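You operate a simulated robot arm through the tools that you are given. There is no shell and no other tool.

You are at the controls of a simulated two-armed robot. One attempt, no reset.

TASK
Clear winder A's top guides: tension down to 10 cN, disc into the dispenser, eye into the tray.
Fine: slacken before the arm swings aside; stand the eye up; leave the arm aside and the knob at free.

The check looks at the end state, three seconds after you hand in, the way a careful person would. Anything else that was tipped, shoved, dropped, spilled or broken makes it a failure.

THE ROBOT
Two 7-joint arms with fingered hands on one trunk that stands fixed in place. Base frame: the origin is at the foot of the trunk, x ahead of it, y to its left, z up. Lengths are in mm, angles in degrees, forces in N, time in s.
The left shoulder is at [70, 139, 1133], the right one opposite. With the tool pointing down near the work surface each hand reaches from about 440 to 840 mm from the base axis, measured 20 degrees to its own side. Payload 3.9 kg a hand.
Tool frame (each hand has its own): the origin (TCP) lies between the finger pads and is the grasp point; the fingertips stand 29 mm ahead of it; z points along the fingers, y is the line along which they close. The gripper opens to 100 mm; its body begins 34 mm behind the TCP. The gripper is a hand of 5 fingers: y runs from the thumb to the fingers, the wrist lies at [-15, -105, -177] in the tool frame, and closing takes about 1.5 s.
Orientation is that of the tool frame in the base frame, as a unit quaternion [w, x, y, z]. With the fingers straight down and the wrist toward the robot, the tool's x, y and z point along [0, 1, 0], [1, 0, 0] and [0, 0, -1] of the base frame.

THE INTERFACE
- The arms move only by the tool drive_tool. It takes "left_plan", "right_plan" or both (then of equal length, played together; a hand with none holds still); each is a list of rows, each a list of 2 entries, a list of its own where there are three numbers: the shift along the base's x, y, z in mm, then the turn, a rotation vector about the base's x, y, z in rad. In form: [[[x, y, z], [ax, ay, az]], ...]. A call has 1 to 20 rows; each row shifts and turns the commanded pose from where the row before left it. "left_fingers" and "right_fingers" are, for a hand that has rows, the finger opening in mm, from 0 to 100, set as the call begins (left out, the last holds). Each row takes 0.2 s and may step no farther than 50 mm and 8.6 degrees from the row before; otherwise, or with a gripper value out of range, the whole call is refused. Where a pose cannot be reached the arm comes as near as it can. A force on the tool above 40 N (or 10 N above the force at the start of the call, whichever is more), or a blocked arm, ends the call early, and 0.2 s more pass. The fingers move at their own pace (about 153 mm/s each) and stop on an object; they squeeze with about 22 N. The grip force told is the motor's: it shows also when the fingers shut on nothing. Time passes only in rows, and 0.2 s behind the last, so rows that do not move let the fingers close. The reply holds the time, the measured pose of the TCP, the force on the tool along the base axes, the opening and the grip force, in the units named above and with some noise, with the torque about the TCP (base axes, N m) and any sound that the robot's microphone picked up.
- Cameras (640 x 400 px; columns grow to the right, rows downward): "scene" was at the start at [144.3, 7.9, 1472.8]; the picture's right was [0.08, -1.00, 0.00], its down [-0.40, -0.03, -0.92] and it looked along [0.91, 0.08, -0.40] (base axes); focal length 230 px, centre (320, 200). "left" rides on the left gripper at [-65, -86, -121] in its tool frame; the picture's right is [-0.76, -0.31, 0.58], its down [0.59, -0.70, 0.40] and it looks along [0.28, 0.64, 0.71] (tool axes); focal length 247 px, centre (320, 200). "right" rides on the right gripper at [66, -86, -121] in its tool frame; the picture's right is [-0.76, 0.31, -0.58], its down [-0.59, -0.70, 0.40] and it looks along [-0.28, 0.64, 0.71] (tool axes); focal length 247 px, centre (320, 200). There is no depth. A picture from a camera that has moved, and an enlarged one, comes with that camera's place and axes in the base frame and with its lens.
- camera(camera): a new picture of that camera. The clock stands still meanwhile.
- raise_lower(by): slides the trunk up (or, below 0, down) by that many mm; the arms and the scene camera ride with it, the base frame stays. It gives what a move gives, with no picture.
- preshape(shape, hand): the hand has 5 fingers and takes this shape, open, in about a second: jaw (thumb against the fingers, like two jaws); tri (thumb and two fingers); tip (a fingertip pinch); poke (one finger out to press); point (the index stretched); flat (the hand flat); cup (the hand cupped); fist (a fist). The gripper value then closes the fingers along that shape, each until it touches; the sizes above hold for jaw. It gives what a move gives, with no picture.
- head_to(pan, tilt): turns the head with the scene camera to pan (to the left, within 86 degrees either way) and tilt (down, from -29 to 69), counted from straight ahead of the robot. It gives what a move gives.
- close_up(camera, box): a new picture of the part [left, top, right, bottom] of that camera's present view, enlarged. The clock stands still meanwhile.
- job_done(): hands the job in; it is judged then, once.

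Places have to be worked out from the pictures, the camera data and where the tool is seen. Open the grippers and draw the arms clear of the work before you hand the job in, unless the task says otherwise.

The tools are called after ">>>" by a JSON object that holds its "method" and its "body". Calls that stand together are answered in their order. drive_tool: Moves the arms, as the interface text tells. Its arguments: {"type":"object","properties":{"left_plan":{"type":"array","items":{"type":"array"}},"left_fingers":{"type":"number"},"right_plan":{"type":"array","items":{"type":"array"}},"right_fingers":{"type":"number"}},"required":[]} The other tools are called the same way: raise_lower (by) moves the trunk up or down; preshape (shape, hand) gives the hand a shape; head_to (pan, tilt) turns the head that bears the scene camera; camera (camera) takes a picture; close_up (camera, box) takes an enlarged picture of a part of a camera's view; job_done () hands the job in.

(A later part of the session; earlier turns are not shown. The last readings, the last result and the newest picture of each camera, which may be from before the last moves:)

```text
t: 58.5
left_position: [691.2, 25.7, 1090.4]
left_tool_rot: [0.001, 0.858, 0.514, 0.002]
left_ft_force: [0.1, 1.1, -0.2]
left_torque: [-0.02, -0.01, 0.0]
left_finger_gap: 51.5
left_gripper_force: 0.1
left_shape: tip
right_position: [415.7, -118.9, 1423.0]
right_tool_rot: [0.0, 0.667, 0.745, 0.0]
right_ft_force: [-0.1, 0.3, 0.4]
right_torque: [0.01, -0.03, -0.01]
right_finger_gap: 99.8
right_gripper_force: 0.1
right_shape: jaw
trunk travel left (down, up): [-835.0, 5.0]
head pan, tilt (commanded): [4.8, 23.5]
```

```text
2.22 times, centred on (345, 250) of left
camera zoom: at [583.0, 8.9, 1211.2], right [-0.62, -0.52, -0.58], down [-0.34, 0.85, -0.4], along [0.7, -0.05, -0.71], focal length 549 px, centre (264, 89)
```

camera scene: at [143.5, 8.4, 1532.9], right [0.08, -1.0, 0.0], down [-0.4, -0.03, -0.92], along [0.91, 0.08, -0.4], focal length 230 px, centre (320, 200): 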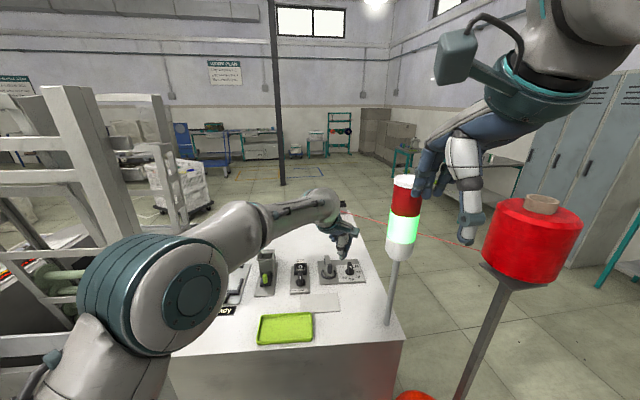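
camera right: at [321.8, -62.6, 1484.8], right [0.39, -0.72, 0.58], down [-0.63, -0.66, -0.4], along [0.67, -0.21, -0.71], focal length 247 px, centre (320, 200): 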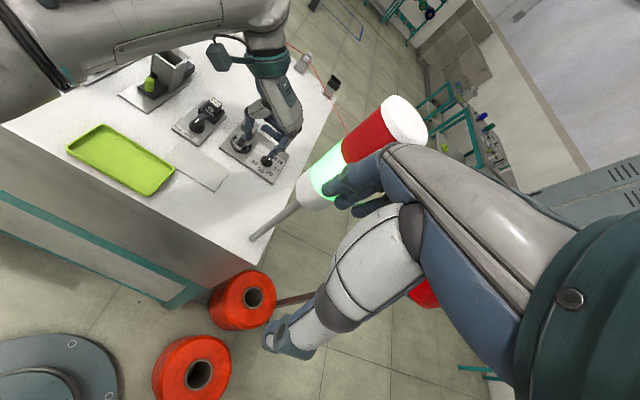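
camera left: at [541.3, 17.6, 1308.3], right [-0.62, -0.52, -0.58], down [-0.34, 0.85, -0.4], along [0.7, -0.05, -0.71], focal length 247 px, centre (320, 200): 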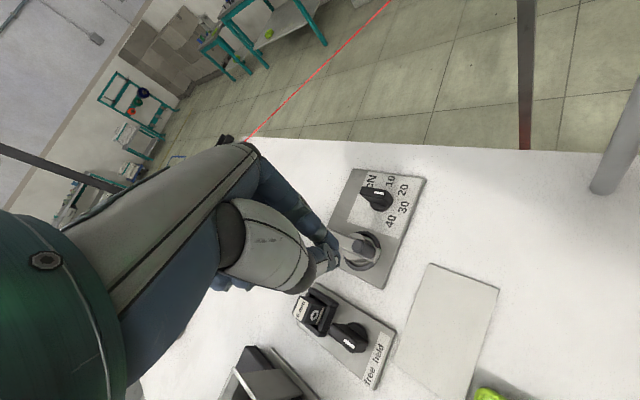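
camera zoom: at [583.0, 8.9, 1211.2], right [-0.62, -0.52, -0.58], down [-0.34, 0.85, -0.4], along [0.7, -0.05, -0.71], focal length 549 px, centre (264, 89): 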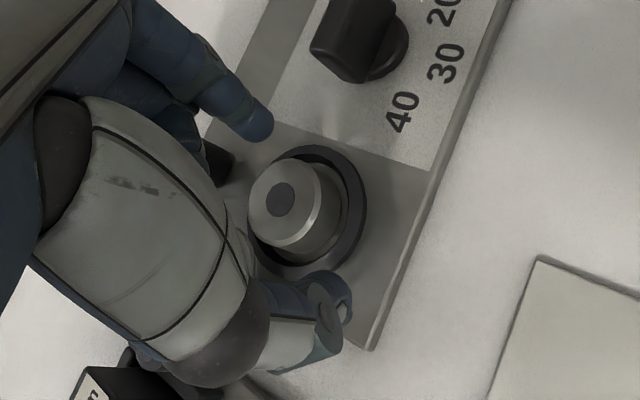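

The disc top centre appears exactly where the TCP axis projects. I close the pinch on it.

>>> {"method": "drive_tool", "body": {"left_plan": [[[0, 0, 0], [0, 0, 0]], [[0, 0, 0], [0, 0, 0]], [[0, 0, 0], [0, 0, 0]], [[0, 0, 0], [0, 0, 0]], [[0, 0, 0], [0, 0, 0]]], "left_fingers": 0}}

>>> {"method": "close_up", "body": {"camera": "scene", "box": [295, 225, 365, 290]}}

>>> {"method": "close_up", "body": {"camera": "left", "box": [270, 160, 420, 340]}}

```text
t: 59.6
left_position: [688.8, 24.8, 1089.9]
left_tool_rot: [0.001, 0.858, 0.513, 0.003]
left_ft_force: [-1.8, 0.6, 1.4]
left_torque: [0.04, 0.09, 0.03]
left_finger_gap: 0.0
left_gripper_force: 21.6
left_shape: tip
right_position: [415.3, -119.8, 1421.9]
right_tool_rot: [0.0, 0.667, 0.745, 0.0]
right_ft_force: [0.6, -0.7, 0.9]
right_torque: [0.03, -0.03, 0.01]
right_finger_gap: 99.9
right_gripper_force: 0.0
right_shape: jaw
trunk travel left (down, up): [-835.0, 5.0]
head pan, tilt (commanded): [4.8, 23.5]
```

```text
6.15 times, centred on (330, 258) of scene
camera zoom: at [143.2, 8.0, 1533.0], right [0.08, -1.0, 0.0], down [-0.4, -0.03, -0.92], along [0.91, 0.08, -0.4], focal length 1418 px, centre (258, -154)
```

zoom: 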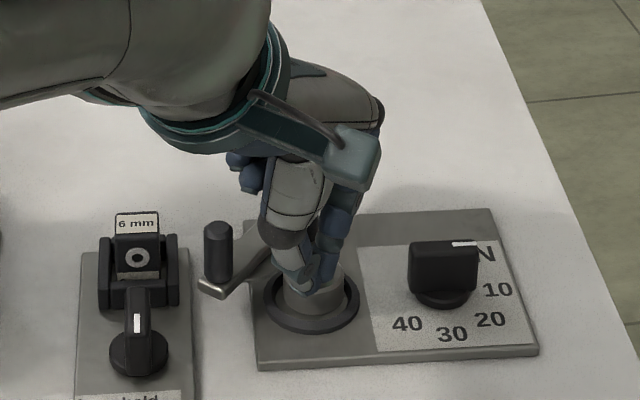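

```text
2.22 times, centred on (345, 250) of left
camera zoom: at [582.2, 9.0, 1211.9], right [-0.62, -0.52, -0.58], down [-0.34, 0.85, -0.4], along [0.7, -0.05, -0.71], focal length 549 px, centre (264, 89)
```

zoom: 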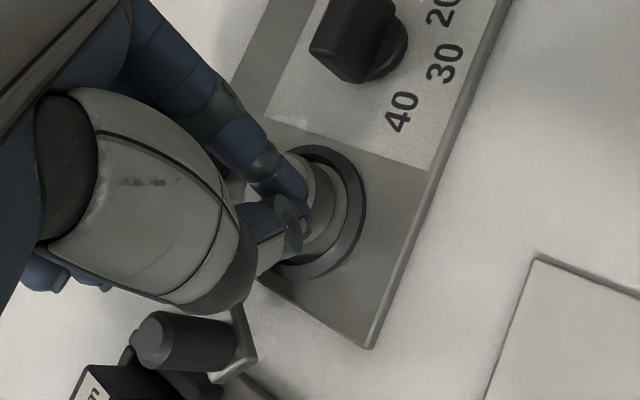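

The gap went to 0: the fingertips were a little high and slid over the bevelled top of the disc. I lift slightly, reopen, and go 8 mm lower than before.

>>> {"method": "drive_tool", "body": {"left_plan": [[[0, 0, 8], [0, 0, 0]], [[0, 0, 0], [0, 0, 0]]]}}

>>> {"method": "drive_tool", "body": {"left_plan": [[[0, 0, 0], [0, 0, 0]], [[0, 0, 0], [0, 0, 0]], [[0, 0, 0], [0, 0, 0]], [[0, 0, 0], [0, 0, 0]]], "left_fingers": 52}}

>>> {"method": "close_up", "body": {"camera": "scene", "box": [295, 225, 365, 290]}}

>>> {"method": "close_up", "body": {"camera": "left", "box": [270, 160, 420, 340]}}

```text
t: 60.2
left_position: [689.4, 25.8, 1097.6]
left_tool_rot: [0.001, 0.858, 0.514, 0.002]
left_ft_force: [0.3, 0.5, -1.0]
left_torque: [0.03, 0.0, 0.03]
left_finger_gap: 0.0
left_gripper_force: 21.8
left_shape: tip
right_position: [415.1, -118.8, 1423.3]
right_tool_rot: [0.0, 0.667, 0.745, 0.0]
right_ft_force: [-0.8, 0.9, 0.1]
right_torque: [-0.01, 0.0, 0.0]
right_finger_gap: 99.8
right_gripper_force: 0.1
right_shape: jaw
trunk travel left (down, up): [-835.0, 5.0]
head pan, tilt (commanded): [4.8, 23.5]
```

```text
t: 61.2
left_position: [689.3, 26.7, 1097.9]
left_tool_rot: [0.001, 0.858, 0.513, 0.003]
left_ft_force: [-0.2, 0.9, -1.1]
left_torque: [-0.01, 0.01, 0.0]
left_finger_gap: 51.9
left_gripper_force: 0.1
left_shape: tip
right_position: [416.4, -120.0, 1422.6]
right_tool_rot: [0.0, 0.668, 0.745, 0.0]
right_ft_force: [-0.4, -0.1, -0.3]
right_torque: [0.01, 0.02, 0.01]
right_finger_gap: 99.8
right_gripper_force: 0.0
right_shape: jaw
trunk travel left (down, up): [-835.0, 5.0]
head pan, tilt (commanded): [4.8, 23.5]
```

```text
6.15 times, centred on (330, 258) of scene
camera zoom: at [144.3, 7.9, 1532.8], right [0.08, -1.0, 0.0], down [-0.4, -0.03, -0.92], along [0.91, 0.08, -0.4], focal length 1418 px, centre (258, -154)
```

zoom: 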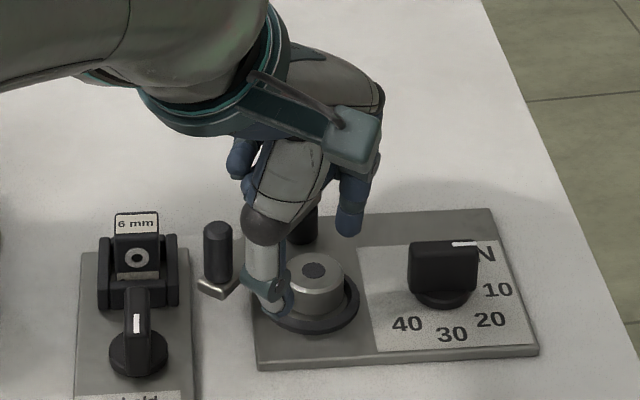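

```text
2.22 times, centred on (345, 250) of left
camera zoom: at [583.5, 9.0, 1219.4], right [-0.62, -0.52, -0.58], down [-0.34, 0.85, -0.4], along [0.7, -0.05, -0.71], focal length 549 px, centre (264, 89)
```

zoom: 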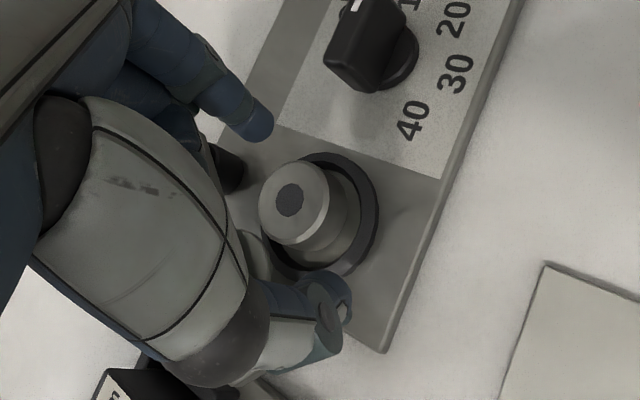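

The disc is undisturbed. I lower to TCP z ≈ 1083 and close again.

>>> {"method": "drive_tool", "body": {"left_plan": [[[0.5, -0.5, -8], [0, 0, 0]], [[0, 0, -6.5], [0, 0, 0]], [[0, 0, 0], [0, 0, 0]]]}}

>>> {"method": "drive_tool", "body": {"left_plan": [[[0, 0, 0], [0, 0, 0]], [[0, 0, 0], [0, 0, 0]], [[0, 0, 0], [0, 0, 0]], [[0, 0, 0], [0, 0, 0]], [[0, 0, 0], [0, 0, 0]]], "left_fingers": 0}}

>>> {"method": "close_up", "body": {"camera": "scene", "box": [295, 225, 365, 290]}}

>>> {"method": "close_up", "body": {"camera": "left", "box": [270, 160, 420, 340]}}

```text
t: 62.0
left_position: [689.7, 26.2, 1083.8]
left_tool_rot: [0.0, 0.858, 0.513, 0.003]
left_ft_force: [0.3, -0.1, 0.4]
left_torque: [0.0, 0.0, 0.01]
left_finger_gap: 51.5
left_gripper_force: 0.1
left_shape: tip
right_position: [415.6, -120.5, 1423.2]
right_tool_rot: [0.0, 0.667, 0.745, 0.0]
right_ft_force: [-0.4, 0.0, 0.1]
right_torque: [0.01, 0.02, -0.01]
right_finger_gap: 99.6
right_gripper_force: 0.0
right_shape: jaw
trunk travel left (down, up): [-835.0, 5.0]
head pan, tilt (commanded): [4.8, 23.5]
```

```text
t: 63.2
left_position: [691.0, 25.8, 1083.1]
left_tool_rot: [0.0, 0.858, 0.514, 0.002]
left_ft_force: [0.6, -0.8, -0.4]
left_torque: [-0.04, -0.04, -0.01]
left_finger_gap: 22.2
left_gripper_force: 21.8
left_shape: tip
right_position: [416.6, -119.9, 1422.9]
right_tool_rot: [0.0, 0.667, 0.745, 0.0]
right_ft_force: [0.5, 0.1, 0.4]
right_torque: [0.03, -0.01, 0.04]
right_finger_gap: 99.8
right_gripper_force: 0.0
right_shape: jaw
trunk travel left (down, up): [-835.0, 5.0]
head pan, tilt (commanded): [4.8, 23.5]
```

```text
6.15 times, centred on (330, 258) of scene
camera zoom: at [144.3, 7.6, 1532.8], right [0.08, -1.0, 0.0], down [-0.4, -0.03, -0.92], along [0.91, 0.08, -0.4], focal length 1418 px, centre (258, -154)
```

zoom: 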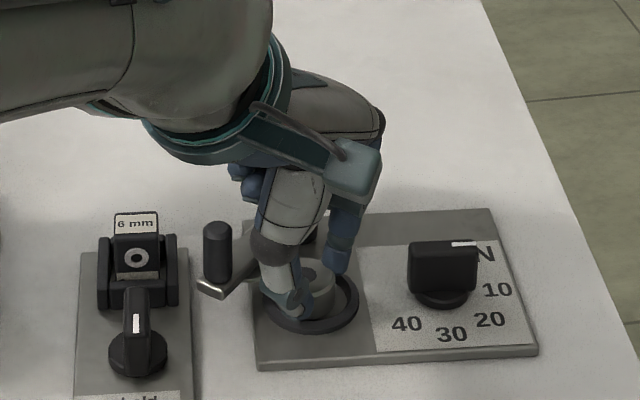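

```text
2.22 times, centred on (345, 250) of left
camera zoom: at [584.3, 8.0, 1205.0], right [-0.62, -0.52, -0.58], down [-0.34, 0.85, -0.4], along [0.7, -0.05, -0.71], focal length 549 px, centre (264, 89)
```

zoom: 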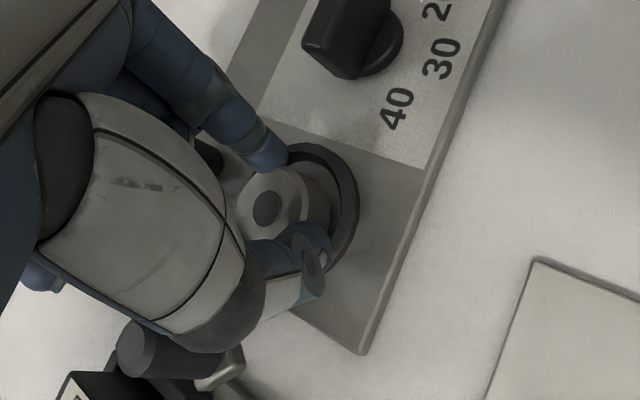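

It now holds the disc (gap 22), but the pinch line is about 3–4 mm off the disc's centre. I reopen, shift 3.5 mm along tool x and regrip for a safer hold.

>>> {"method": "drive_tool", "body": {"left_plan": [[[0, 0, 0], [0, 0, 0]], [[0, 0, 0], [0, 0, 0]], [[0, 0, 0], [0, 0, 0]], [[1.65, 3.1, 0], [0, 0, 0]], [[0, 0, 0], [0, 0, 0]]], "left_fingers": 48}}

>>> {"method": "drive_tool", "body": {"left_plan": [[[0, 0, 0], [0, 0, 0]], [[0, 0, 0], [0, 0, 0]], [[0, 0, 0], [0, 0, 0]], [[0, 0, 0], [0, 0, 0]], [[0, 0, 0], [0, 0, 0]]], "left_fingers": 0}}

>>> {"method": "close_up", "body": {"camera": "left", "box": [270, 160, 420, 340]}}

>>> {"method": "close_up", "body": {"camera": "scene", "box": [295, 225, 365, 290]}}

```text
t: 64.5
left_position: [691.8, 30.0, 1082.6]
left_tool_rot: [0.001, 0.858, 0.513, 0.003]
left_ft_force: [-0.5, 0.6, 0.0]
left_torque: [-0.01, 0.0, 0.01]
left_finger_gap: 47.8
left_gripper_force: 0.0
left_shape: tip
right_position: [415.8, -119.3, 1423.1]
right_tool_rot: [0.0, 0.667, 0.745, 0.0]
right_ft_force: [-0.8, -0.3, -0.1]
right_torque: [0.02, -0.01, -0.02]
right_finger_gap: 99.8
right_gripper_force: 0.1
right_shape: jaw
trunk travel left (down, up): [-835.0, 5.0]
head pan, tilt (commanded): [4.8, 23.5]
```

```text
t: 65.7
left_position: [691.5, 29.6, 1084.6]
left_tool_rot: [0.0, 0.858, 0.514, 0.003]
left_ft_force: [0.6, -0.9, 0.4]
left_torque: [-0.01, -0.01, -0.01]
left_finger_gap: 24.2
left_gripper_force: 22.6
left_shape: tip
right_position: [414.8, -119.8, 1422.8]
right_tool_rot: [0.0, 0.667, 0.745, 0.0]
right_ft_force: [0.1, -0.5, 0.4]
right_torque: [0.01, 0.03, -0.01]
right_finger_gap: 99.8
right_gripper_force: 0.1
right_shape: jaw
trunk travel left (down, up): [-835.0, 5.0]
head pan, tilt (commanded): [4.8, 23.5]
```

```text
2.22 times, centred on (345, 250) of left
camera zoom: at [585.8, 11.3, 1205.2], right [-0.62, -0.52, -0.58], down [-0.34, 0.85, -0.4], along [0.7, -0.05, -0.71], focal length 549 px, centre (264, 89)
```

zoom: 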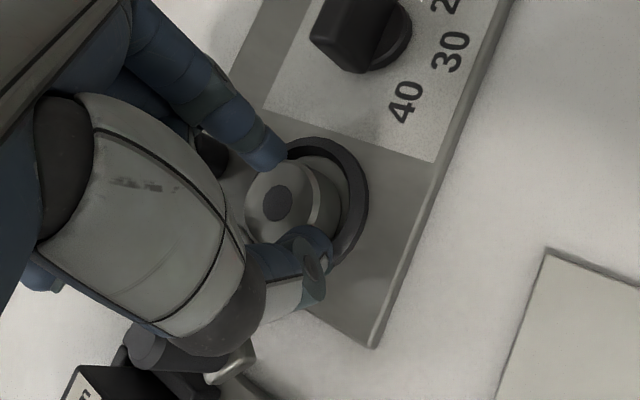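

```text
6.15 times, centred on (330, 258) of scene
camera zoom: at [144.3, 7.6, 1532.9], right [0.08, -1.0, 0.0], down [-0.4, -0.03, -0.92], along [0.91, 0.08, -0.4], focal length 1418 px, centre (258, -154)
```

zoom: 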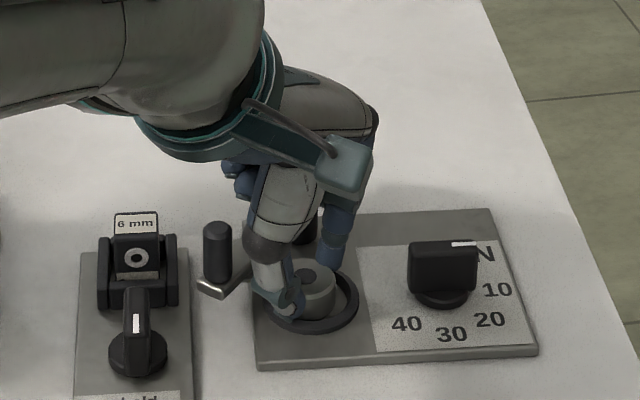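

Gap 24 now, so the hold is better centred. I lift the disc gently 12 mm and check.

>>> {"method": "drive_tool", "body": {"left_plan": [[[0, 0, 4], [0, 0, 0]], [[0, 0, 4], [0, 0, 0]], [[0, 0, 6], [0, 0, 0]], [[0, 0, 6], [0, 0, 0]], [[0, 0, 0], [0, 0, 0]]]}}

>>> {"method": "close_up", "body": {"camera": "left", "box": [270, 160, 420, 340]}}

>>> {"method": "close_up", "body": {"camera": "scene", "box": [295, 225, 365, 290]}}

```text
t: 66.8
left_position: [692.4, 29.0, 1104.3]
left_tool_rot: [0.001, 0.858, 0.513, 0.002]
left_ft_force: [0.0, 0.1, 0.9]
left_torque: [0.02, 0.02, -0.05]
left_finger_gap: 13.5
left_gripper_force: 22.3
left_shape: tip
right_position: [415.6, -118.3, 1421.4]
right_tool_rot: [0.0, 0.667, 0.745, 0.0]
right_ft_force: [-0.1, -0.3, -0.5]
right_torque: [-0.02, 0.0, -0.04]
right_finger_gap: 99.8
right_gripper_force: 0.0
right_shape: jaw
trunk travel left (down, up): [-835.0, 5.0]
head pan, tilt (commanded): [4.8, 23.5]
```

```text
2.22 times, centred on (345, 250) of left
camera zoom: at [585.7, 11.3, 1224.8], right [-0.62, -0.52, -0.58], down [-0.34, 0.85, -0.4], along [0.7, -0.05, -0.71], focal length 549 px, centre (264, 89)
```

zoom: 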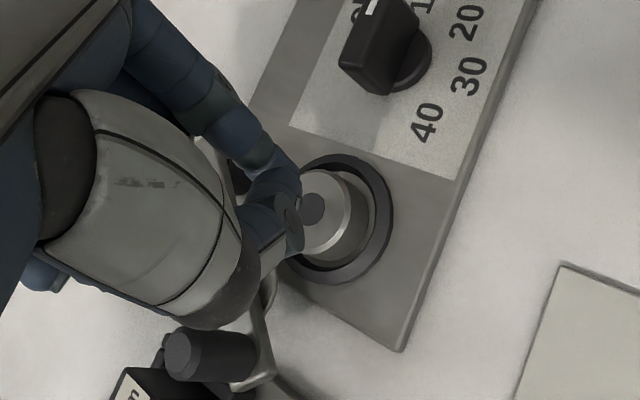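

```text
6.15 times, centred on (330, 258) of scene
camera zoom: at [144.2, 7.6, 1532.8], right [0.08, -1.0, 0.0], down [-0.4, -0.03, -0.92], along [0.91, 0.08, -0.4], focal length 1418 px, centre (258, -154)
```

zoom: 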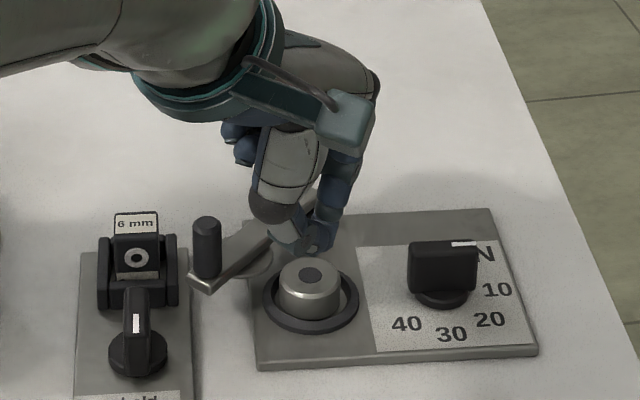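

The disc slipped out of the two-finger pinch as I lifted; it is still upright in its ring. A three-point hold should be firmer on a round puck, so I rise and try the "tri" shape at a similar opening.

>>> {"method": "drive_tool", "body": {"left_plan": [[[0, 0, 20], [0, 0, 0]], [[0, 0, 25], [0, 0, 0]], [[0, 0, 0], [0, 0, 0]]]}}

>>> {"method": "preshape", "body": {"shape": "tri", "hand": "left"}}

>>> {"method": "drive_tool", "body": {"left_plan": [[[0, 0, 0], [0, 0, 0]], [[0, 0, 0], [0, 0, 0]], [[0, 0, 0], [0, 0, 0]]], "left_fingers": 55}}

>>> {"method": "close_up", "body": {"camera": "left", "box": [270, 160, 420, 340]}}

>>> {"method": "close_up", "body": {"camera": "scene", "box": [285, 205, 365, 290]}}

>>> {"method": "close_up", "body": {"camera": "right", "box": [190, 70, 310, 190]}}

```text
t: 67.7
left_position: [693.1, 29.4, 1148.8]
left_tool_rot: [0.001, 0.858, 0.513, 0.001]
left_ft_force: [0.0, -0.2, -0.1]
left_torque: [0.03, -0.01, 0.01]
left_finger_gap: 13.4
left_gripper_force: 22.3
left_shape: tip
right_position: [416.6, -118.3, 1423.7]
right_tool_rot: [0.0, 0.667, 0.745, 0.0]
right_ft_force: [0.1, -0.6, 0.4]
right_torque: [0.01, -0.02, -0.04]
right_finger_gap: 99.7
right_gripper_force: 0.1
right_shape: jaw
trunk travel left (down, up): [-835.0, 5.0]
head pan, tilt (commanded): [4.8, 23.5]
```

```text
t: 68.5
left_position: [692.9, 29.7, 1148.8]
left_tool_rot: [0.001, 0.858, 0.513, 0.003]
left_ft_force: [-0.6, 0.8, 0.7]
left_torque: [-0.04, 0.03, 0.04]
left_finger_gap: 99.9
left_gripper_force: 0.0
left_shape: tri
right_position: [416.2, -119.1, 1423.3]
right_tool_rot: [0.001, 0.667, 0.745, 0.0]
right_ft_force: [-0.8, -0.1, 0.4]
right_torque: [0.01, 0.04, -0.01]
right_finger_gap: 99.7
right_gripper_force: 0.1
right_shape: jaw
trunk travel left (down, up): [-835.0, 5.0]
head pan, tilt (commanded): [4.8, 23.5]
```

```text
t: 69.3
left_position: [691.9, 28.5, 1149.0]
left_tool_rot: [0.001, 0.858, 0.513, 0.002]
left_ft_force: [-0.8, 0.1, 0.5]
left_torque: [0.0, 0.0, -0.01]
left_finger_gap: 55.2
left_gripper_force: 0.1
left_shape: tri
right_position: [416.0, -118.6, 1422.1]
right_tool_rot: [0.0, 0.667, 0.745, 0.001]
right_ft_force: [-0.5, -0.5, 0.2]
right_torque: [-0.02, -0.01, -0.01]
right_finger_gap: 99.9
right_gripper_force: 0.0
right_shape: jaw
trunk travel left (down, up): [-835.0, 5.0]
head pan, tilt (commanded): [4.8, 23.5]
```

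```text
2.22 times, centred on (345, 250) of left
camera zoom: at [585.6, 11.9, 1270.4], right [-0.62, -0.52, -0.58], down [-0.34, 0.85, -0.4], along [0.7, -0.05, -0.71], focal length 549 px, centre (264, 89)
```

zoom: 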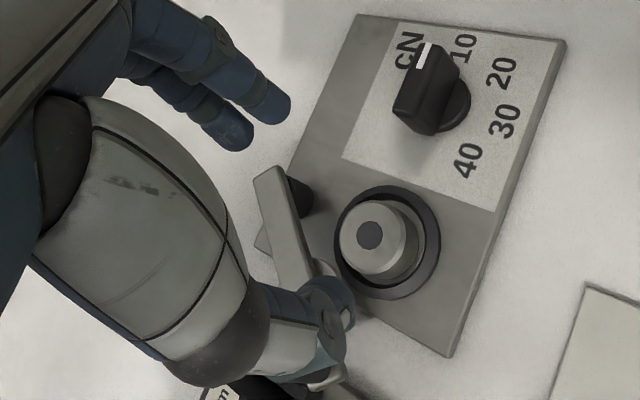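

```text
4.71 times, centred on (325, 248) of scene
camera zoom: at [144.3, 7.9, 1532.8], right [0.08, -1.0, 0.0], down [-0.4, -0.03, -0.92], along [0.91, 0.08, -0.4], focal length 1084 px, centre (296, -24)
```

zoom: 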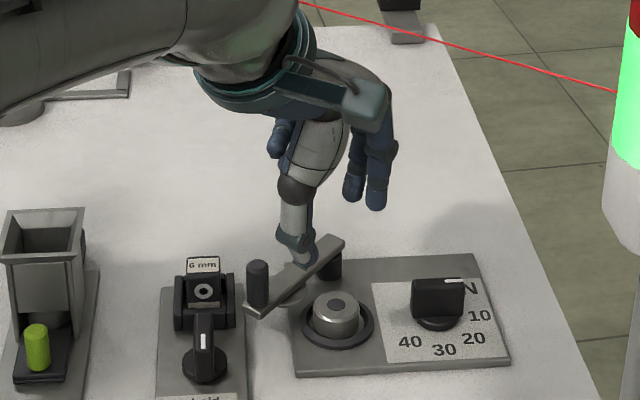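

```text
3.33 times, centred on (250, 130) of right
camera zoom: at [323.4, -63.4, 1544.4], right [0.39, -0.72, 0.58], down [-0.63, -0.66, -0.4], along [0.67, -0.21, -0.71], focal length 823 px, centre (553, 433)
```

zoom: 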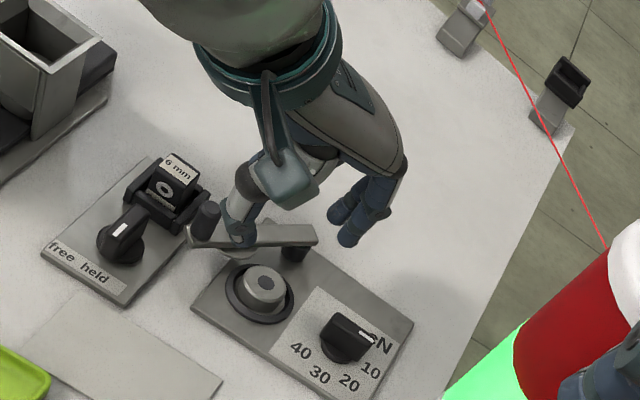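

In "tri" the index and middle tips straddle the tool axis opposite the thumb, which suits the puck. I descend centred on the disc at (690, 27.5) to z ≈ 1083.

>>> {"method": "drive_tool", "body": {"left_plan": [[[-1.5, -0.8, -20], [0, 0, 0]], [[0, 0, -20], [0, 0, 0]], [[0, 0, -18], [0, 0, 0]], [[0, 0, -8], [0, 0, 0]], [[0, 0, 0], [0, 0, 0]]]}}

>>> {"method": "close_up", "body": {"camera": "left", "box": [270, 160, 420, 340]}}

>>> {"method": "close_up", "body": {"camera": "scene", "box": [295, 225, 365, 290]}}

```text
t: 70.5
left_position: [691.0, 28.2, 1081.7]
left_tool_rot: [0.0, 0.858, 0.513, 0.002]
left_ft_force: [-0.7, -0.5, 1.2]
left_torque: [-0.02, -0.02, 0.04]
left_finger_gap: 54.9
left_gripper_force: 0.1
left_shape: tri
right_position: [416.2, -119.0, 1423.1]
right_tool_rot: [0.0, 0.667, 0.745, 0.0]
right_ft_force: [0.3, -0.2, -0.6]
right_torque: [0.01, 0.0, 0.0]
right_finger_gap: 99.5
right_gripper_force: 0.1
right_shape: jaw
trunk travel left (down, up): [-835.0, 5.0]
head pan, tilt (commanded): [4.8, 23.5]
```

```text
2.22 times, centred on (345, 250) of left
camera zoom: at [584.4, 10.6, 1204.1], right [-0.62, -0.52, -0.58], down [-0.34, 0.85, -0.4], along [0.7, -0.05, -0.71], focal length 549 px, centre (264, 89)
```

zoom: 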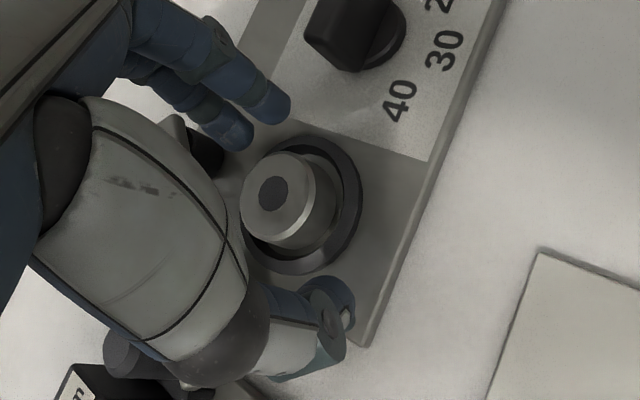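

```text
6.15 times, centred on (330, 258) of scene
camera zoom: at [144.1, 8.0, 1532.9], right [0.08, -1.0, 0.0], down [-0.4, -0.03, -0.92], along [0.91, 0.08, -0.4], focal length 1418 px, centre (258, -154)
```

zoom: 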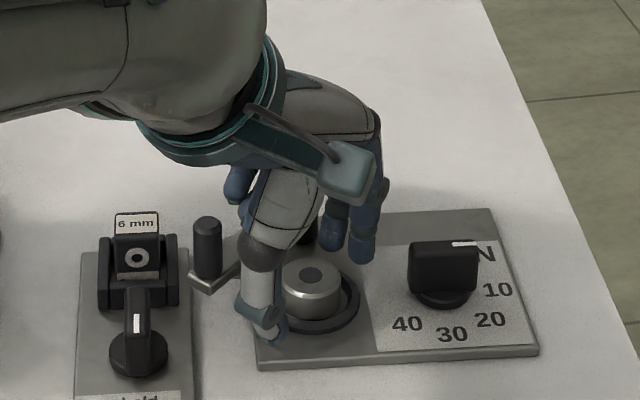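

The disc is centred under the TCP. I close the three-finger grip.

>>> {"method": "drive_tool", "body": {"left_plan": [[[0, 0, 0], [0, 0, 0]], [[0, 0, 0], [0, 0, 0]], [[0, 0, 0], [0, 0, 0]], [[0, 0, 0], [0, 0, 0]], [[0, 0, 0], [0, 0, 0]], [[0, 0, 0], [0, 0, 0]]], "left_fingers": 0}}

>>> {"method": "close_up", "body": {"camera": "left", "box": [270, 160, 420, 340]}}

>>> {"method": "close_up", "body": {"camera": "scene", "box": [295, 225, 365, 290]}}

```text
t: 72.0
left_position: [691.3, 28.1, 1083.2]
left_tool_rot: [0.001, 0.858, 0.514, 0.002]
left_ft_force: [0.6, -0.7, 0.1]
left_torque: [0.02, -0.01, 0.0]
left_finger_gap: 21.9
left_gripper_force: 21.9
left_shape: tri
right_position: [415.3, -118.8, 1423.7]
right_tool_rot: [0.0, 0.667, 0.745, 0.0]
right_ft_force: [-0.5, -0.4, 0.6]
right_torque: [0.01, 0.01, -0.01]
right_finger_gap: 99.6
right_gripper_force: 0.0
right_shape: jaw
trunk travel left (down, up): [-835.0, 5.0]
head pan, tilt (commanded): [4.8, 23.5]
```

```text
2.22 times, centred on (345, 250) of left
camera zoom: at [584.6, 10.6, 1204.2], right [-0.62, -0.52, -0.58], down [-0.34, 0.85, -0.4], along [0.7, -0.05, -0.71], focal length 549 px, centre (264, 89)
```

zoom: 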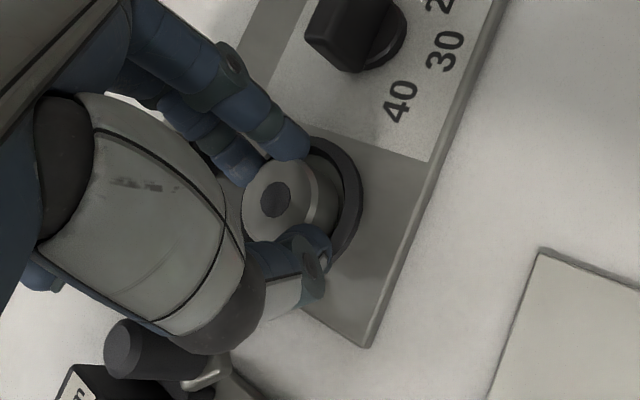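

```text
6.15 times, centred on (330, 258) of scene
camera zoom: at [144.4, 7.9, 1532.8], right [0.08, -1.0, 0.0], down [-0.4, -0.03, -0.92], along [0.91, 0.08, -0.4], focal length 1418 px, centre (258, -154)
```

zoom: 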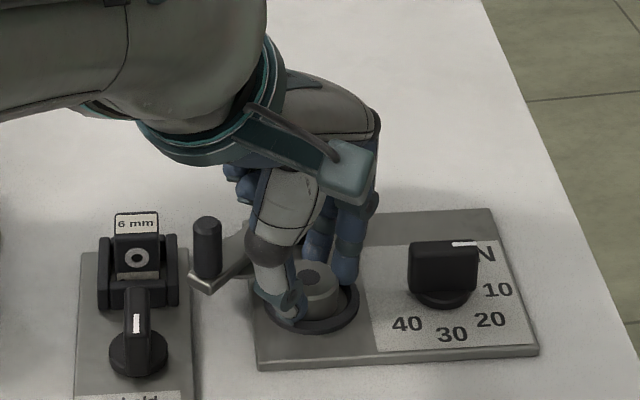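

Three contacts on the disc (gap 22). I lift slowly by 8 mm and check that the gap holds.

>>> {"method": "drive_tool", "body": {"left_plan": [[[0, 0, 2], [0, 0, 0]], [[0, 0, 2], [0, 0, 0]], [[0, 0, 2], [0, 0, 0]], [[0, 0, 2], [0, 0, 0]], [[0, 0, 0], [0, 0, 0]]]}}

>>> {"method": "close_up", "body": {"camera": "scene", "box": [295, 225, 365, 290]}}

```text
t: 73.2
left_position: [691.0, 28.0, 1091.3]
left_tool_rot: [-0.001, 0.858, 0.513, 0.002]
left_ft_force: [-0.1, -0.6, -0.5]
left_torque: [0.0, -0.01, 0.0]
left_finger_gap: 22.0
left_gripper_force: 22.4
left_shape: tri
right_position: [416.2, -118.9, 1422.5]
right_tool_rot: [0.0, 0.668, 0.744, 0.0]
right_ft_force: [-0.5, -0.3, -0.2]
right_torque: [0.01, 0.0, -0.01]
right_finger_gap: 99.8
right_gripper_force: 0.2
right_shape: jaw
trunk travel left (down, up): [-835.0, 5.0]
head pan, tilt (commanded): [4.8, 23.5]
```

```text
6.15 times, centred on (330, 258) of scene
camera zoom: at [144.4, 7.9, 1532.8], right [0.08, -1.0, 0.0], down [-0.4, -0.03, -0.92], along [0.91, 0.08, -0.4], focal length 1418 px, centre (258, -154)
```

zoom: 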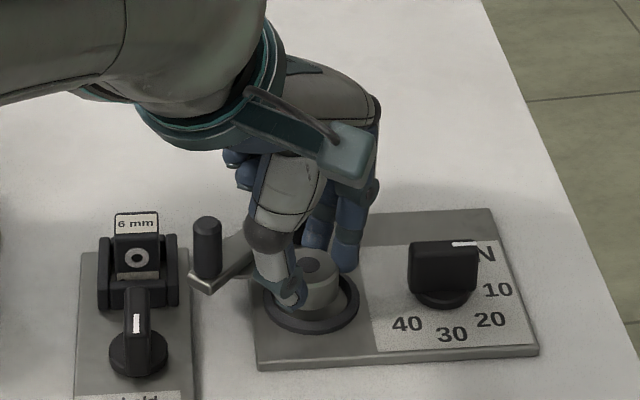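

The disc is rising with the hand and the grip is steady. I raise it well clear of everything.

>>> {"method": "drive_tool", "body": {"left_plan": [[[0, 0, 8], [0, 0, 0]], [[0, 0, 12], [0, 0, 0]], [[0, 0, 15], [0, 0, 0]], [[0, 0, 15], [0, 0, 0]], [[0, 0, 15], [0, 0, 0]], [[0, 0, 15], [0, 0, 0]], [[0, 0, 0], [0, 0, 0]]]}}

>>> {"method": "camera", "body": {"camera": "scene"}}

>>> {"method": "close_up", "body": {"camera": "left", "box": [270, 160, 420, 340]}}

>>> {"method": "close_up", "body": {"camera": "scene", "box": [285, 205, 365, 290]}}

```text
t: 74.8
left_position: [691.0, 27.9, 1171.7]
left_tool_rot: [0.001, 0.859, 0.512, 0.002]
left_ft_force: [0.4, 0.3, 0.2]
left_torque: [0.0, 0.02, 0.02]
left_finger_gap: 22.0
left_gripper_force: 22.1
left_shape: tri
right_position: [415.9, -119.7, 1422.9]
right_tool_rot: [0.0, 0.667, 0.745, -0.001]
right_ft_force: [0.4, 0.6, 0.9]
right_torque: [0.0, 0.01, 0.0]
right_finger_gap: 99.8
right_gripper_force: 0.0
right_shape: jaw
trunk travel left (down, up): [-835.0, 5.0]
head pan, tilt (commanded): [4.8, 23.5]
```

```text
taken
camera scene: at [144.5, 8.0, 1532.8], right [0.08, -1.0, 0.0], down [-0.4, -0.03, -0.92], along [0.91, 0.08, -0.4], focal length 230 px, centre (320, 200)
```

scene: 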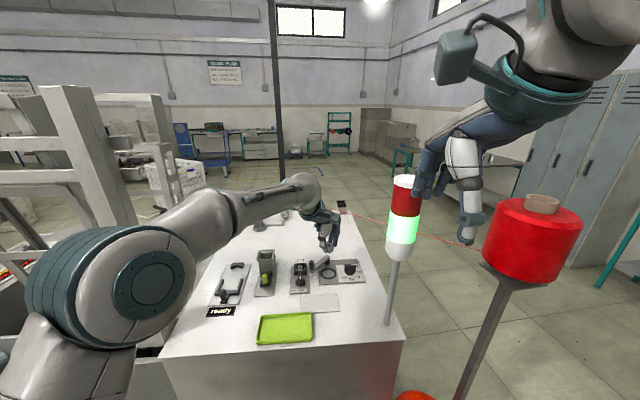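

```text
2.22 times, centred on (345, 250) of left
camera zoom: at [584.3, 10.6, 1292.4], right [-0.62, -0.52, -0.58], down [-0.34, 0.85, -0.4], along [0.7, -0.05, -0.71], focal length 549 px, centre (264, 89)
```

zoom: 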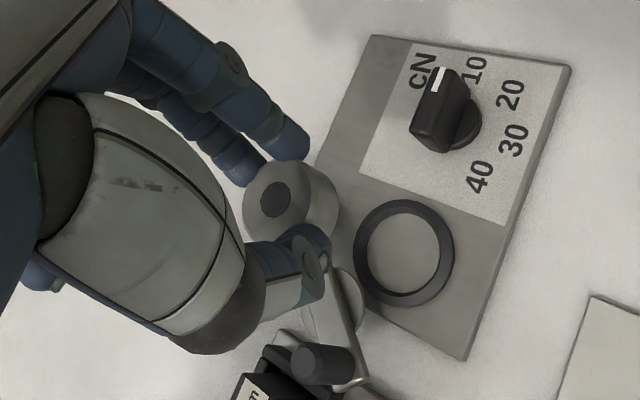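

```text
4.71 times, centred on (325, 248) of scene
camera zoom: at [144.5, 8.0, 1532.8], right [0.08, -1.0, 0.0], down [-0.4, -0.03, -0.92], along [0.91, 0.08, -0.4], focal length 1084 px, centre (296, -24)
```

zoom: 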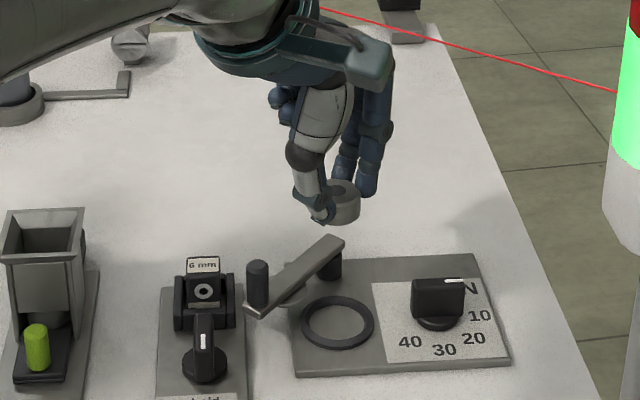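

The disc is held level and clear. Before carrying it left to the dispenser I measure the frame post, since the elbow will move toward it.

>>> {"method": "close_up", "body": {"camera": "scene", "box": [30, 80, 200, 330]}}

>>> {"method": "head_to", "body": {"pan": 45, "tilt": 35}}

>>> {"method": "camera", "body": {"camera": "scene"}}

```text
1.60 times, centred on (115, 205) of scene
camera zoom: at [144.5, 8.0, 1532.8], right [0.08, -1.0, 0.0], down [-0.4, -0.03, -0.92], along [0.91, 0.08, -0.4], focal length 369 px, centre (648, 192)
```

zoom: 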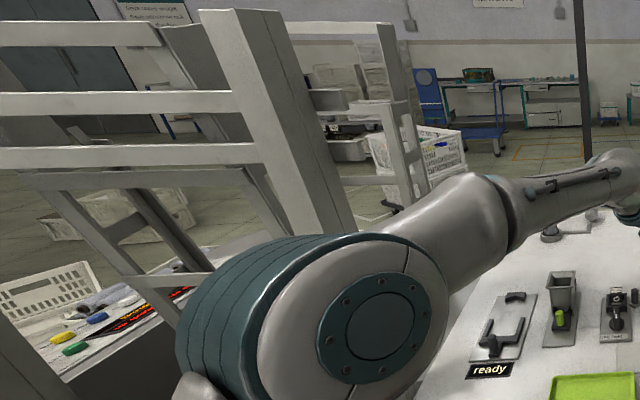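

```text
t: 75.8
left_position: [690.3, 27.6, 1171.5]
left_tool_rot: [0.0, 0.858, 0.514, 0.002]
left_ft_force: [0.8, 0.5, -0.3]
left_torque: [0.0, 0.0, -0.01]
left_finger_gap: 21.9
left_gripper_force: 22.5
left_shape: tri
right_position: [416.9, -119.3, 1424.2]
right_tool_rot: [0.0, 0.668, 0.744, 0.0]
right_ft_force: [0.2, 0.0, 0.5]
right_torque: [0.0, -0.01, 0.01]
right_finger_gap: 99.9
right_gripper_force: 0.1
right_shape: jaw
trunk travel left (down, up): [-835.0, 5.0]
head pan, tilt (commanded): [45.0, 35.0]
```

```text
taken
camera scene: at [114.5, 62.4, 1514.7], right [0.71, -0.71, 0.0], down [-0.41, -0.41, -0.82], along [0.58, 0.58, -0.57], focal length 230 px, centre (320, 200)
```

scene: 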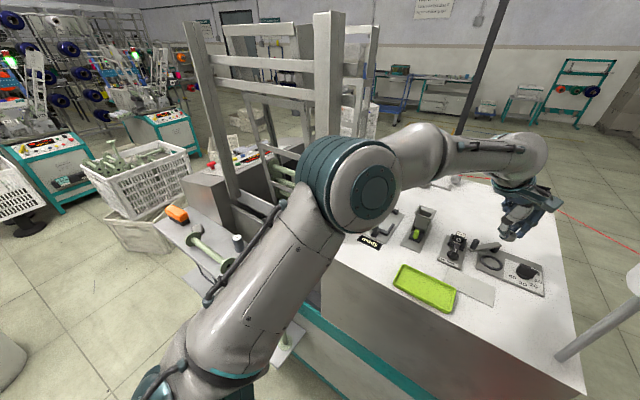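

Two views put the post farther off, near (510, 390) or beyond, and the elbow is high at about (293, 175, 1387), so there is room. I carry the disc left toward the hopper, centre ≈ (680, 211) with its top at ≈ 1120, turning the hand to about +10° on the way.

>>> {"method": "drive_tool", "body": {"left_plan": [[[0, 15, 0], [0, 0, 0.08]], [[-1, 20, 0], [0, 0, 0.083]], [[-1, 20, 0], [0, 0, 0.083]], [[-1, 20, 0], [0, 0, 0.083]], [[0, 0, 0], [0, 0, 0]]]}}

>>> {"method": "camera", "body": {"camera": "scene"}}

>>> {"method": "camera", "body": {"camera": "left"}}

```text
t: 77.0
left_position: [688.7, 101.4, 1168.9]
left_tool_rot: [0.001, 0.762, 0.648, 0.002]
left_ft_force: [0.7, -0.2, -1.0]
left_torque: [0.0, -0.01, -0.01]
left_finger_gap: 22.0
left_gripper_force: 22.1
left_shape: tri
right_position: [415.3, -119.8, 1421.5]
right_tool_rot: [0.0, 0.667, 0.745, 0.0]
right_ft_force: [0.4, -0.1, 0.1]
right_torque: [-0.01, 0.02, 0.01]
right_finger_gap: 99.7
right_gripper_force: 0.1
right_shape: jaw
trunk travel left (down, up): [-835.0, 5.0]
head pan, tilt (commanded): [45.0, 35.0]
```

```text
taken
camera scene: at [114.6, 62.4, 1514.7], right [0.71, -0.71, 0.0], down [-0.41, -0.41, -0.82], along [0.58, 0.58, -0.57], focal length 230 px, centre (320, 200)
```

scene: 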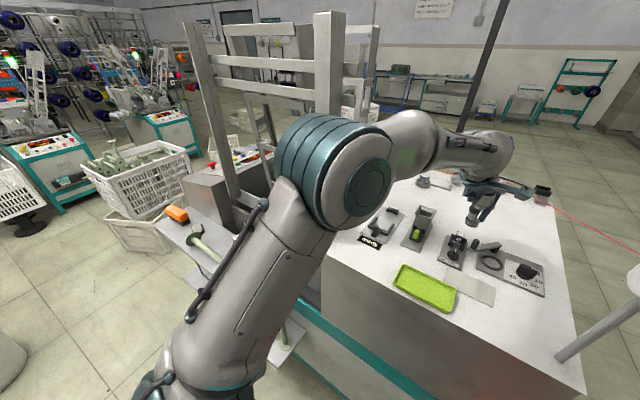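

```text
taken
camera left: at [592.9, 50.8, 1291.1], right [-0.42, -0.7, -0.58], down [-0.6, 0.69, -0.4], along [0.68, 0.18, -0.71], focal length 247 px, centre (320, 200)
```

left: 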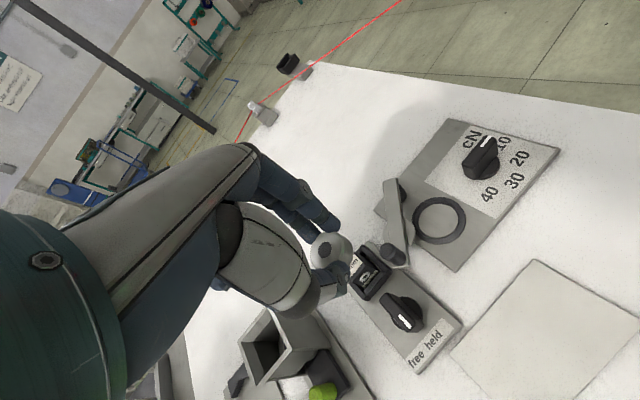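

Good so far (heading -9°, disc steady). I continue the remaining 110 mm to above the hopper.

>>> {"method": "drive_tool", "body": {"left_plan": [[[-1, 22, 0], [0, 0, 0.066]], [[-1.5, 22, 0], [0, 0, 0.066]], [[-2, 22, 0], [0, 0, 0.066]], [[-2, 22, 0], [0, 0, 0.066]], [[-1.7, 20, 0], [0, 0, 0.066]], [[0, 0, 0], [0, 0, 0]]]}}

>>> {"method": "camera", "body": {"camera": "scene"}}

>>> {"method": "camera", "body": {"camera": "left"}}

>>> {"method": "camera", "body": {"camera": "right"}}

```text
t: 78.4
left_position: [680.8, 210.3, 1171.1]
left_tool_rot: [0.001, 0.645, 0.764, 0.002]
left_ft_force: [0.0, 0.2, -0.3]
left_torque: [-0.01, -0.01, -0.01]
left_finger_gap: 21.9
left_gripper_force: 22.4
left_shape: tri
right_position: [415.5, -119.4, 1422.3]
right_tool_rot: [0.0, 0.667, 0.745, 0.0]
right_ft_force: [-0.2, 0.1, 0.3]
right_torque: [-0.02, 0.03, 0.01]
right_finger_gap: 99.8
right_gripper_force: 0.0
right_shape: jaw
trunk travel left (down, up): [-835.0, 5.0]
head pan, tilt (commanded): [45.0, 35.0]
```

```text
taken
camera scene: at [114.5, 62.2, 1514.7], right [0.71, -0.71, 0.0], down [-0.41, -0.41, -0.82], along [0.58, 0.58, -0.57], focal length 230 px, centre (320, 200)
```

scene: 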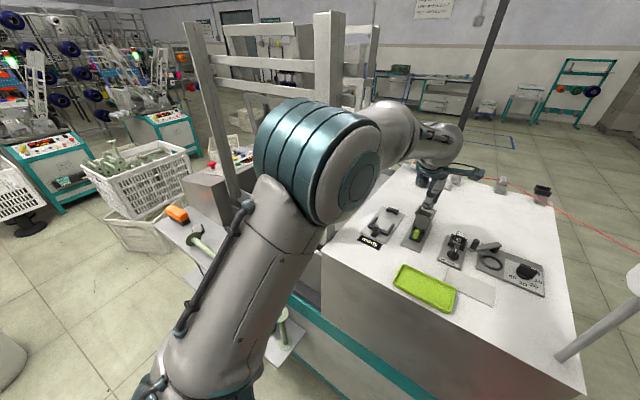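

```text
taken
camera left: at [606.5, 131.3, 1291.7], right [-0.17, -0.8, -0.58], down [-0.79, 0.46, -0.4], along [0.59, 0.39, -0.71], focal length 247 px, centre (320, 200)
```

left: 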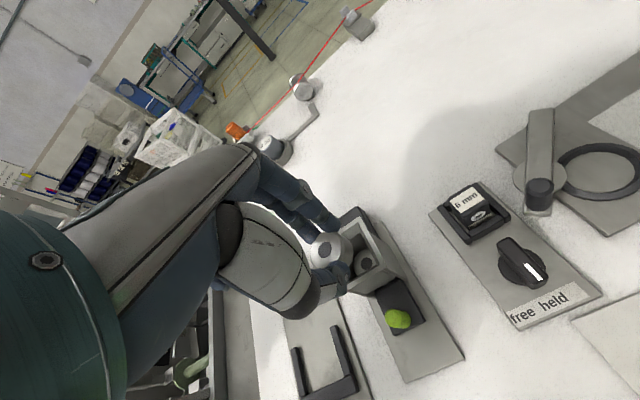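

```text
taken
camera right: at [323.5, -63.7, 1544.3], right [0.39, -0.72, 0.58], down [-0.63, -0.66, -0.4], along [0.67, -0.21, -0.71], focal length 247 px, centre (320, 200)
```

right: 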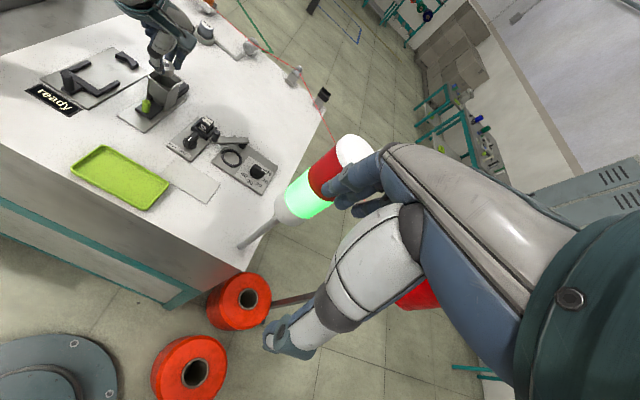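

The hand is over the dispenser; another disc is visible inside the hopper. I point the head there and zoom in to align.

>>> {"method": "head_to", "body": {"pan": 18, "tilt": 35}}

>>> {"method": "close_up", "body": {"camera": "left", "box": [290, 190, 420, 290]}}

>>> {"method": "close_up", "body": {"camera": "scene", "box": [270, 130, 370, 230]}}

>>> {"method": "close_up", "body": {"camera": "right", "box": [100, 30, 220, 130]}}

```text
t: 79.3
left_position: [679.1, 211.5, 1171.3]
left_tool_rot: [0.0, 0.646, 0.764, 0.002]
left_ft_force: [0.6, 0.2, -0.2]
left_torque: [0.0, 0.0, -0.01]
left_finger_gap: 21.9
left_gripper_force: 21.6
left_shape: tri
right_position: [415.0, -118.3, 1423.0]
right_tool_rot: [0.0, 0.667, 0.745, 0.001]
right_ft_force: [0.7, 0.3, -0.3]
right_torque: [-0.03, 0.02, -0.01]
right_finger_gap: 100.0
right_gripper_force: 0.1
right_shape: jaw
trunk travel left (down, up): [-835.0, 5.0]
head pan, tilt (commanded): [18.0, 35.0]
```

```text
4.00 times, centred on (355, 240) of left
camera zoom: at [606.3, 131.5, 1291.7], right [-0.17, -0.8, -0.58], down [-0.79, 0.46, -0.4], along [0.59, 0.39, -0.71], focal length 988 px, centre (180, 40)
```

zoom: 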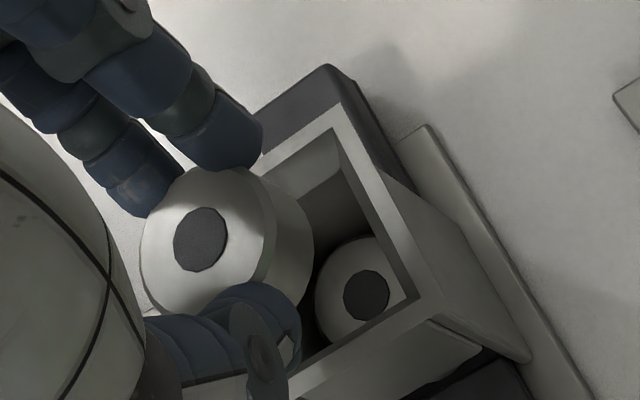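

```text
4.00 times, centred on (320, 180) of scene
camera zoom: at [135.8, 27.6, 1514.7], right [0.31, -0.95, 0.0], down [-0.55, -0.18, -0.82], along [0.78, 0.25, -0.57], focal length 921 px, centre (320, 280)
```

zoom: 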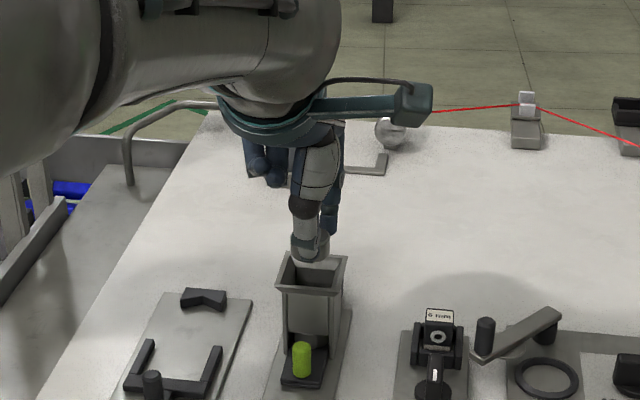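

```text
4.00 times, centred on (160, 80) of right
camera zoom: at [323.4, -63.3, 1544.4], right [0.39, -0.72, 0.58], down [-0.63, -0.66, -0.4], along [0.67, -0.21, -0.71], focal length 988 px, centre (960, 680)
```

zoom: 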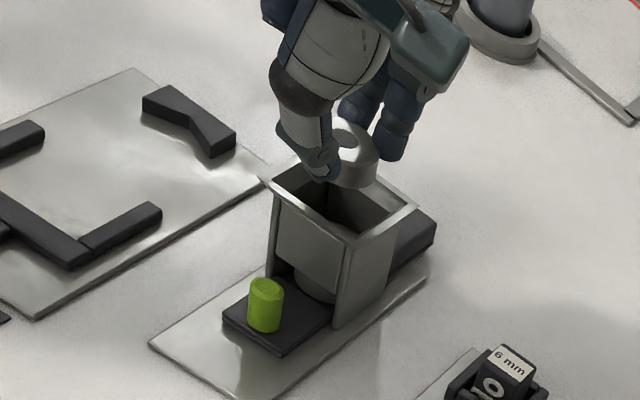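

Hopper centre ≈ (682.5, 212), rim ≈ 1120, with discs stacked dot-up inside. The held disc is about 6 mm short of centre, so I shift (+6, +2) and lower until the fingertips are just above the rim.

>>> {"method": "drive_tool", "body": {"left_plan": [[[3, 1, 0], [0, 0, 0]], [[3, 1, 0], [0, 0, 0]], [[0, 0, -8], [0, 0, 0]], [[0, 0, -6], [0, 0, 0]], [[0, 0, 0], [0, 0, 0]]]}}

>>> {"method": "close_up", "body": {"camera": "left", "box": [290, 190, 420, 290]}}

>>> {"method": "close_up", "body": {"camera": "scene", "box": [295, 160, 345, 220]}}

>>> {"method": "close_up", "body": {"camera": "right", "box": [120, 50, 190, 120]}}

```text
t: 80.5
left_position: [686.6, 213.5, 1156.2]
left_tool_rot: [0.0, 0.645, 0.764, 0.003]
left_ft_force: [0.1, 0.2, -0.6]
left_torque: [-0.02, 0.03, -0.01]
left_finger_gap: 21.9
left_gripper_force: 22.1
left_shape: tri
right_position: [415.9, -120.0, 1422.8]
right_tool_rot: [0.0, 0.667, 0.745, -0.001]
right_ft_force: [-0.4, -0.2, -0.2]
right_torque: [0.01, 0.03, 0.01]
right_finger_gap: 99.9
right_gripper_force: 0.1
right_shape: jaw
trunk travel left (down, up): [-835.0, 5.0]
head pan, tilt (commanded): [18.0, 35.0]
```

```text
4.00 times, centred on (355, 240) of left
camera zoom: at [612.2, 133.7, 1277.8], right [-0.17, -0.8, -0.58], down [-0.79, 0.46, -0.4], along [0.59, 0.39, -0.71], focal length 988 px, centre (180, 40)
```

zoom: 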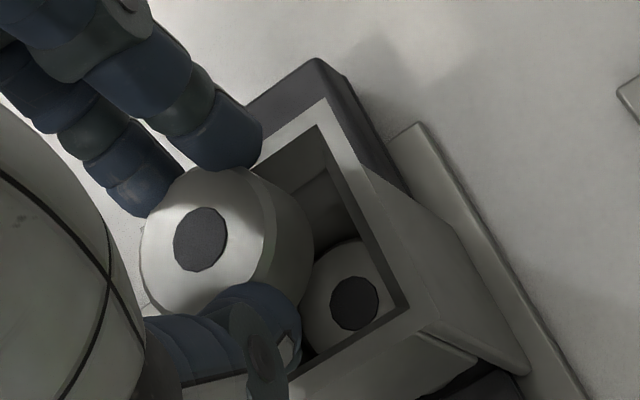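

```text
6.67 times, centred on (320, 190) of scene
camera zoom: at [135.8, 27.5, 1514.7], right [0.31, -0.95, 0.0], down [-0.55, -0.18, -0.82], along [0.78, 0.25, -0.57], focal length 1536 px, centre (320, 267)
```

zoom: 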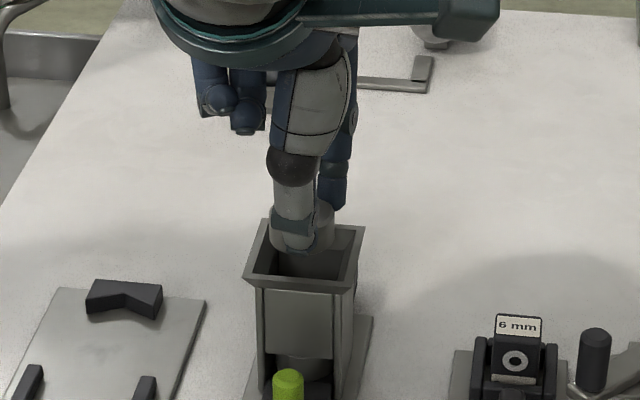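

```text
5.71 times, centred on (155, 85) of right
camera zoom: at [323.4, -63.4, 1544.4], right [0.39, -0.72, 0.58], down [-0.63, -0.66, -0.4], along [0.67, -0.21, -0.71], focal length 1411 px, centre (1263, 857)
```

zoom: 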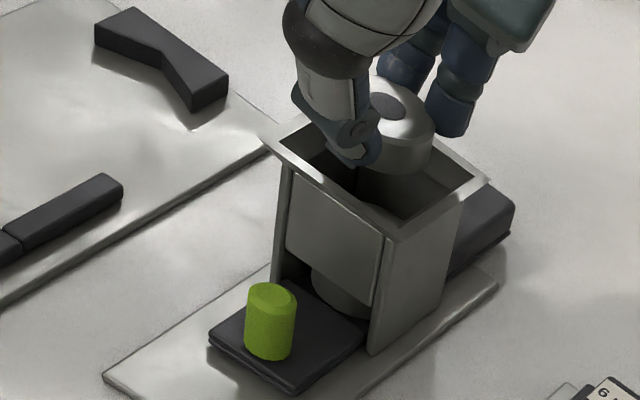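

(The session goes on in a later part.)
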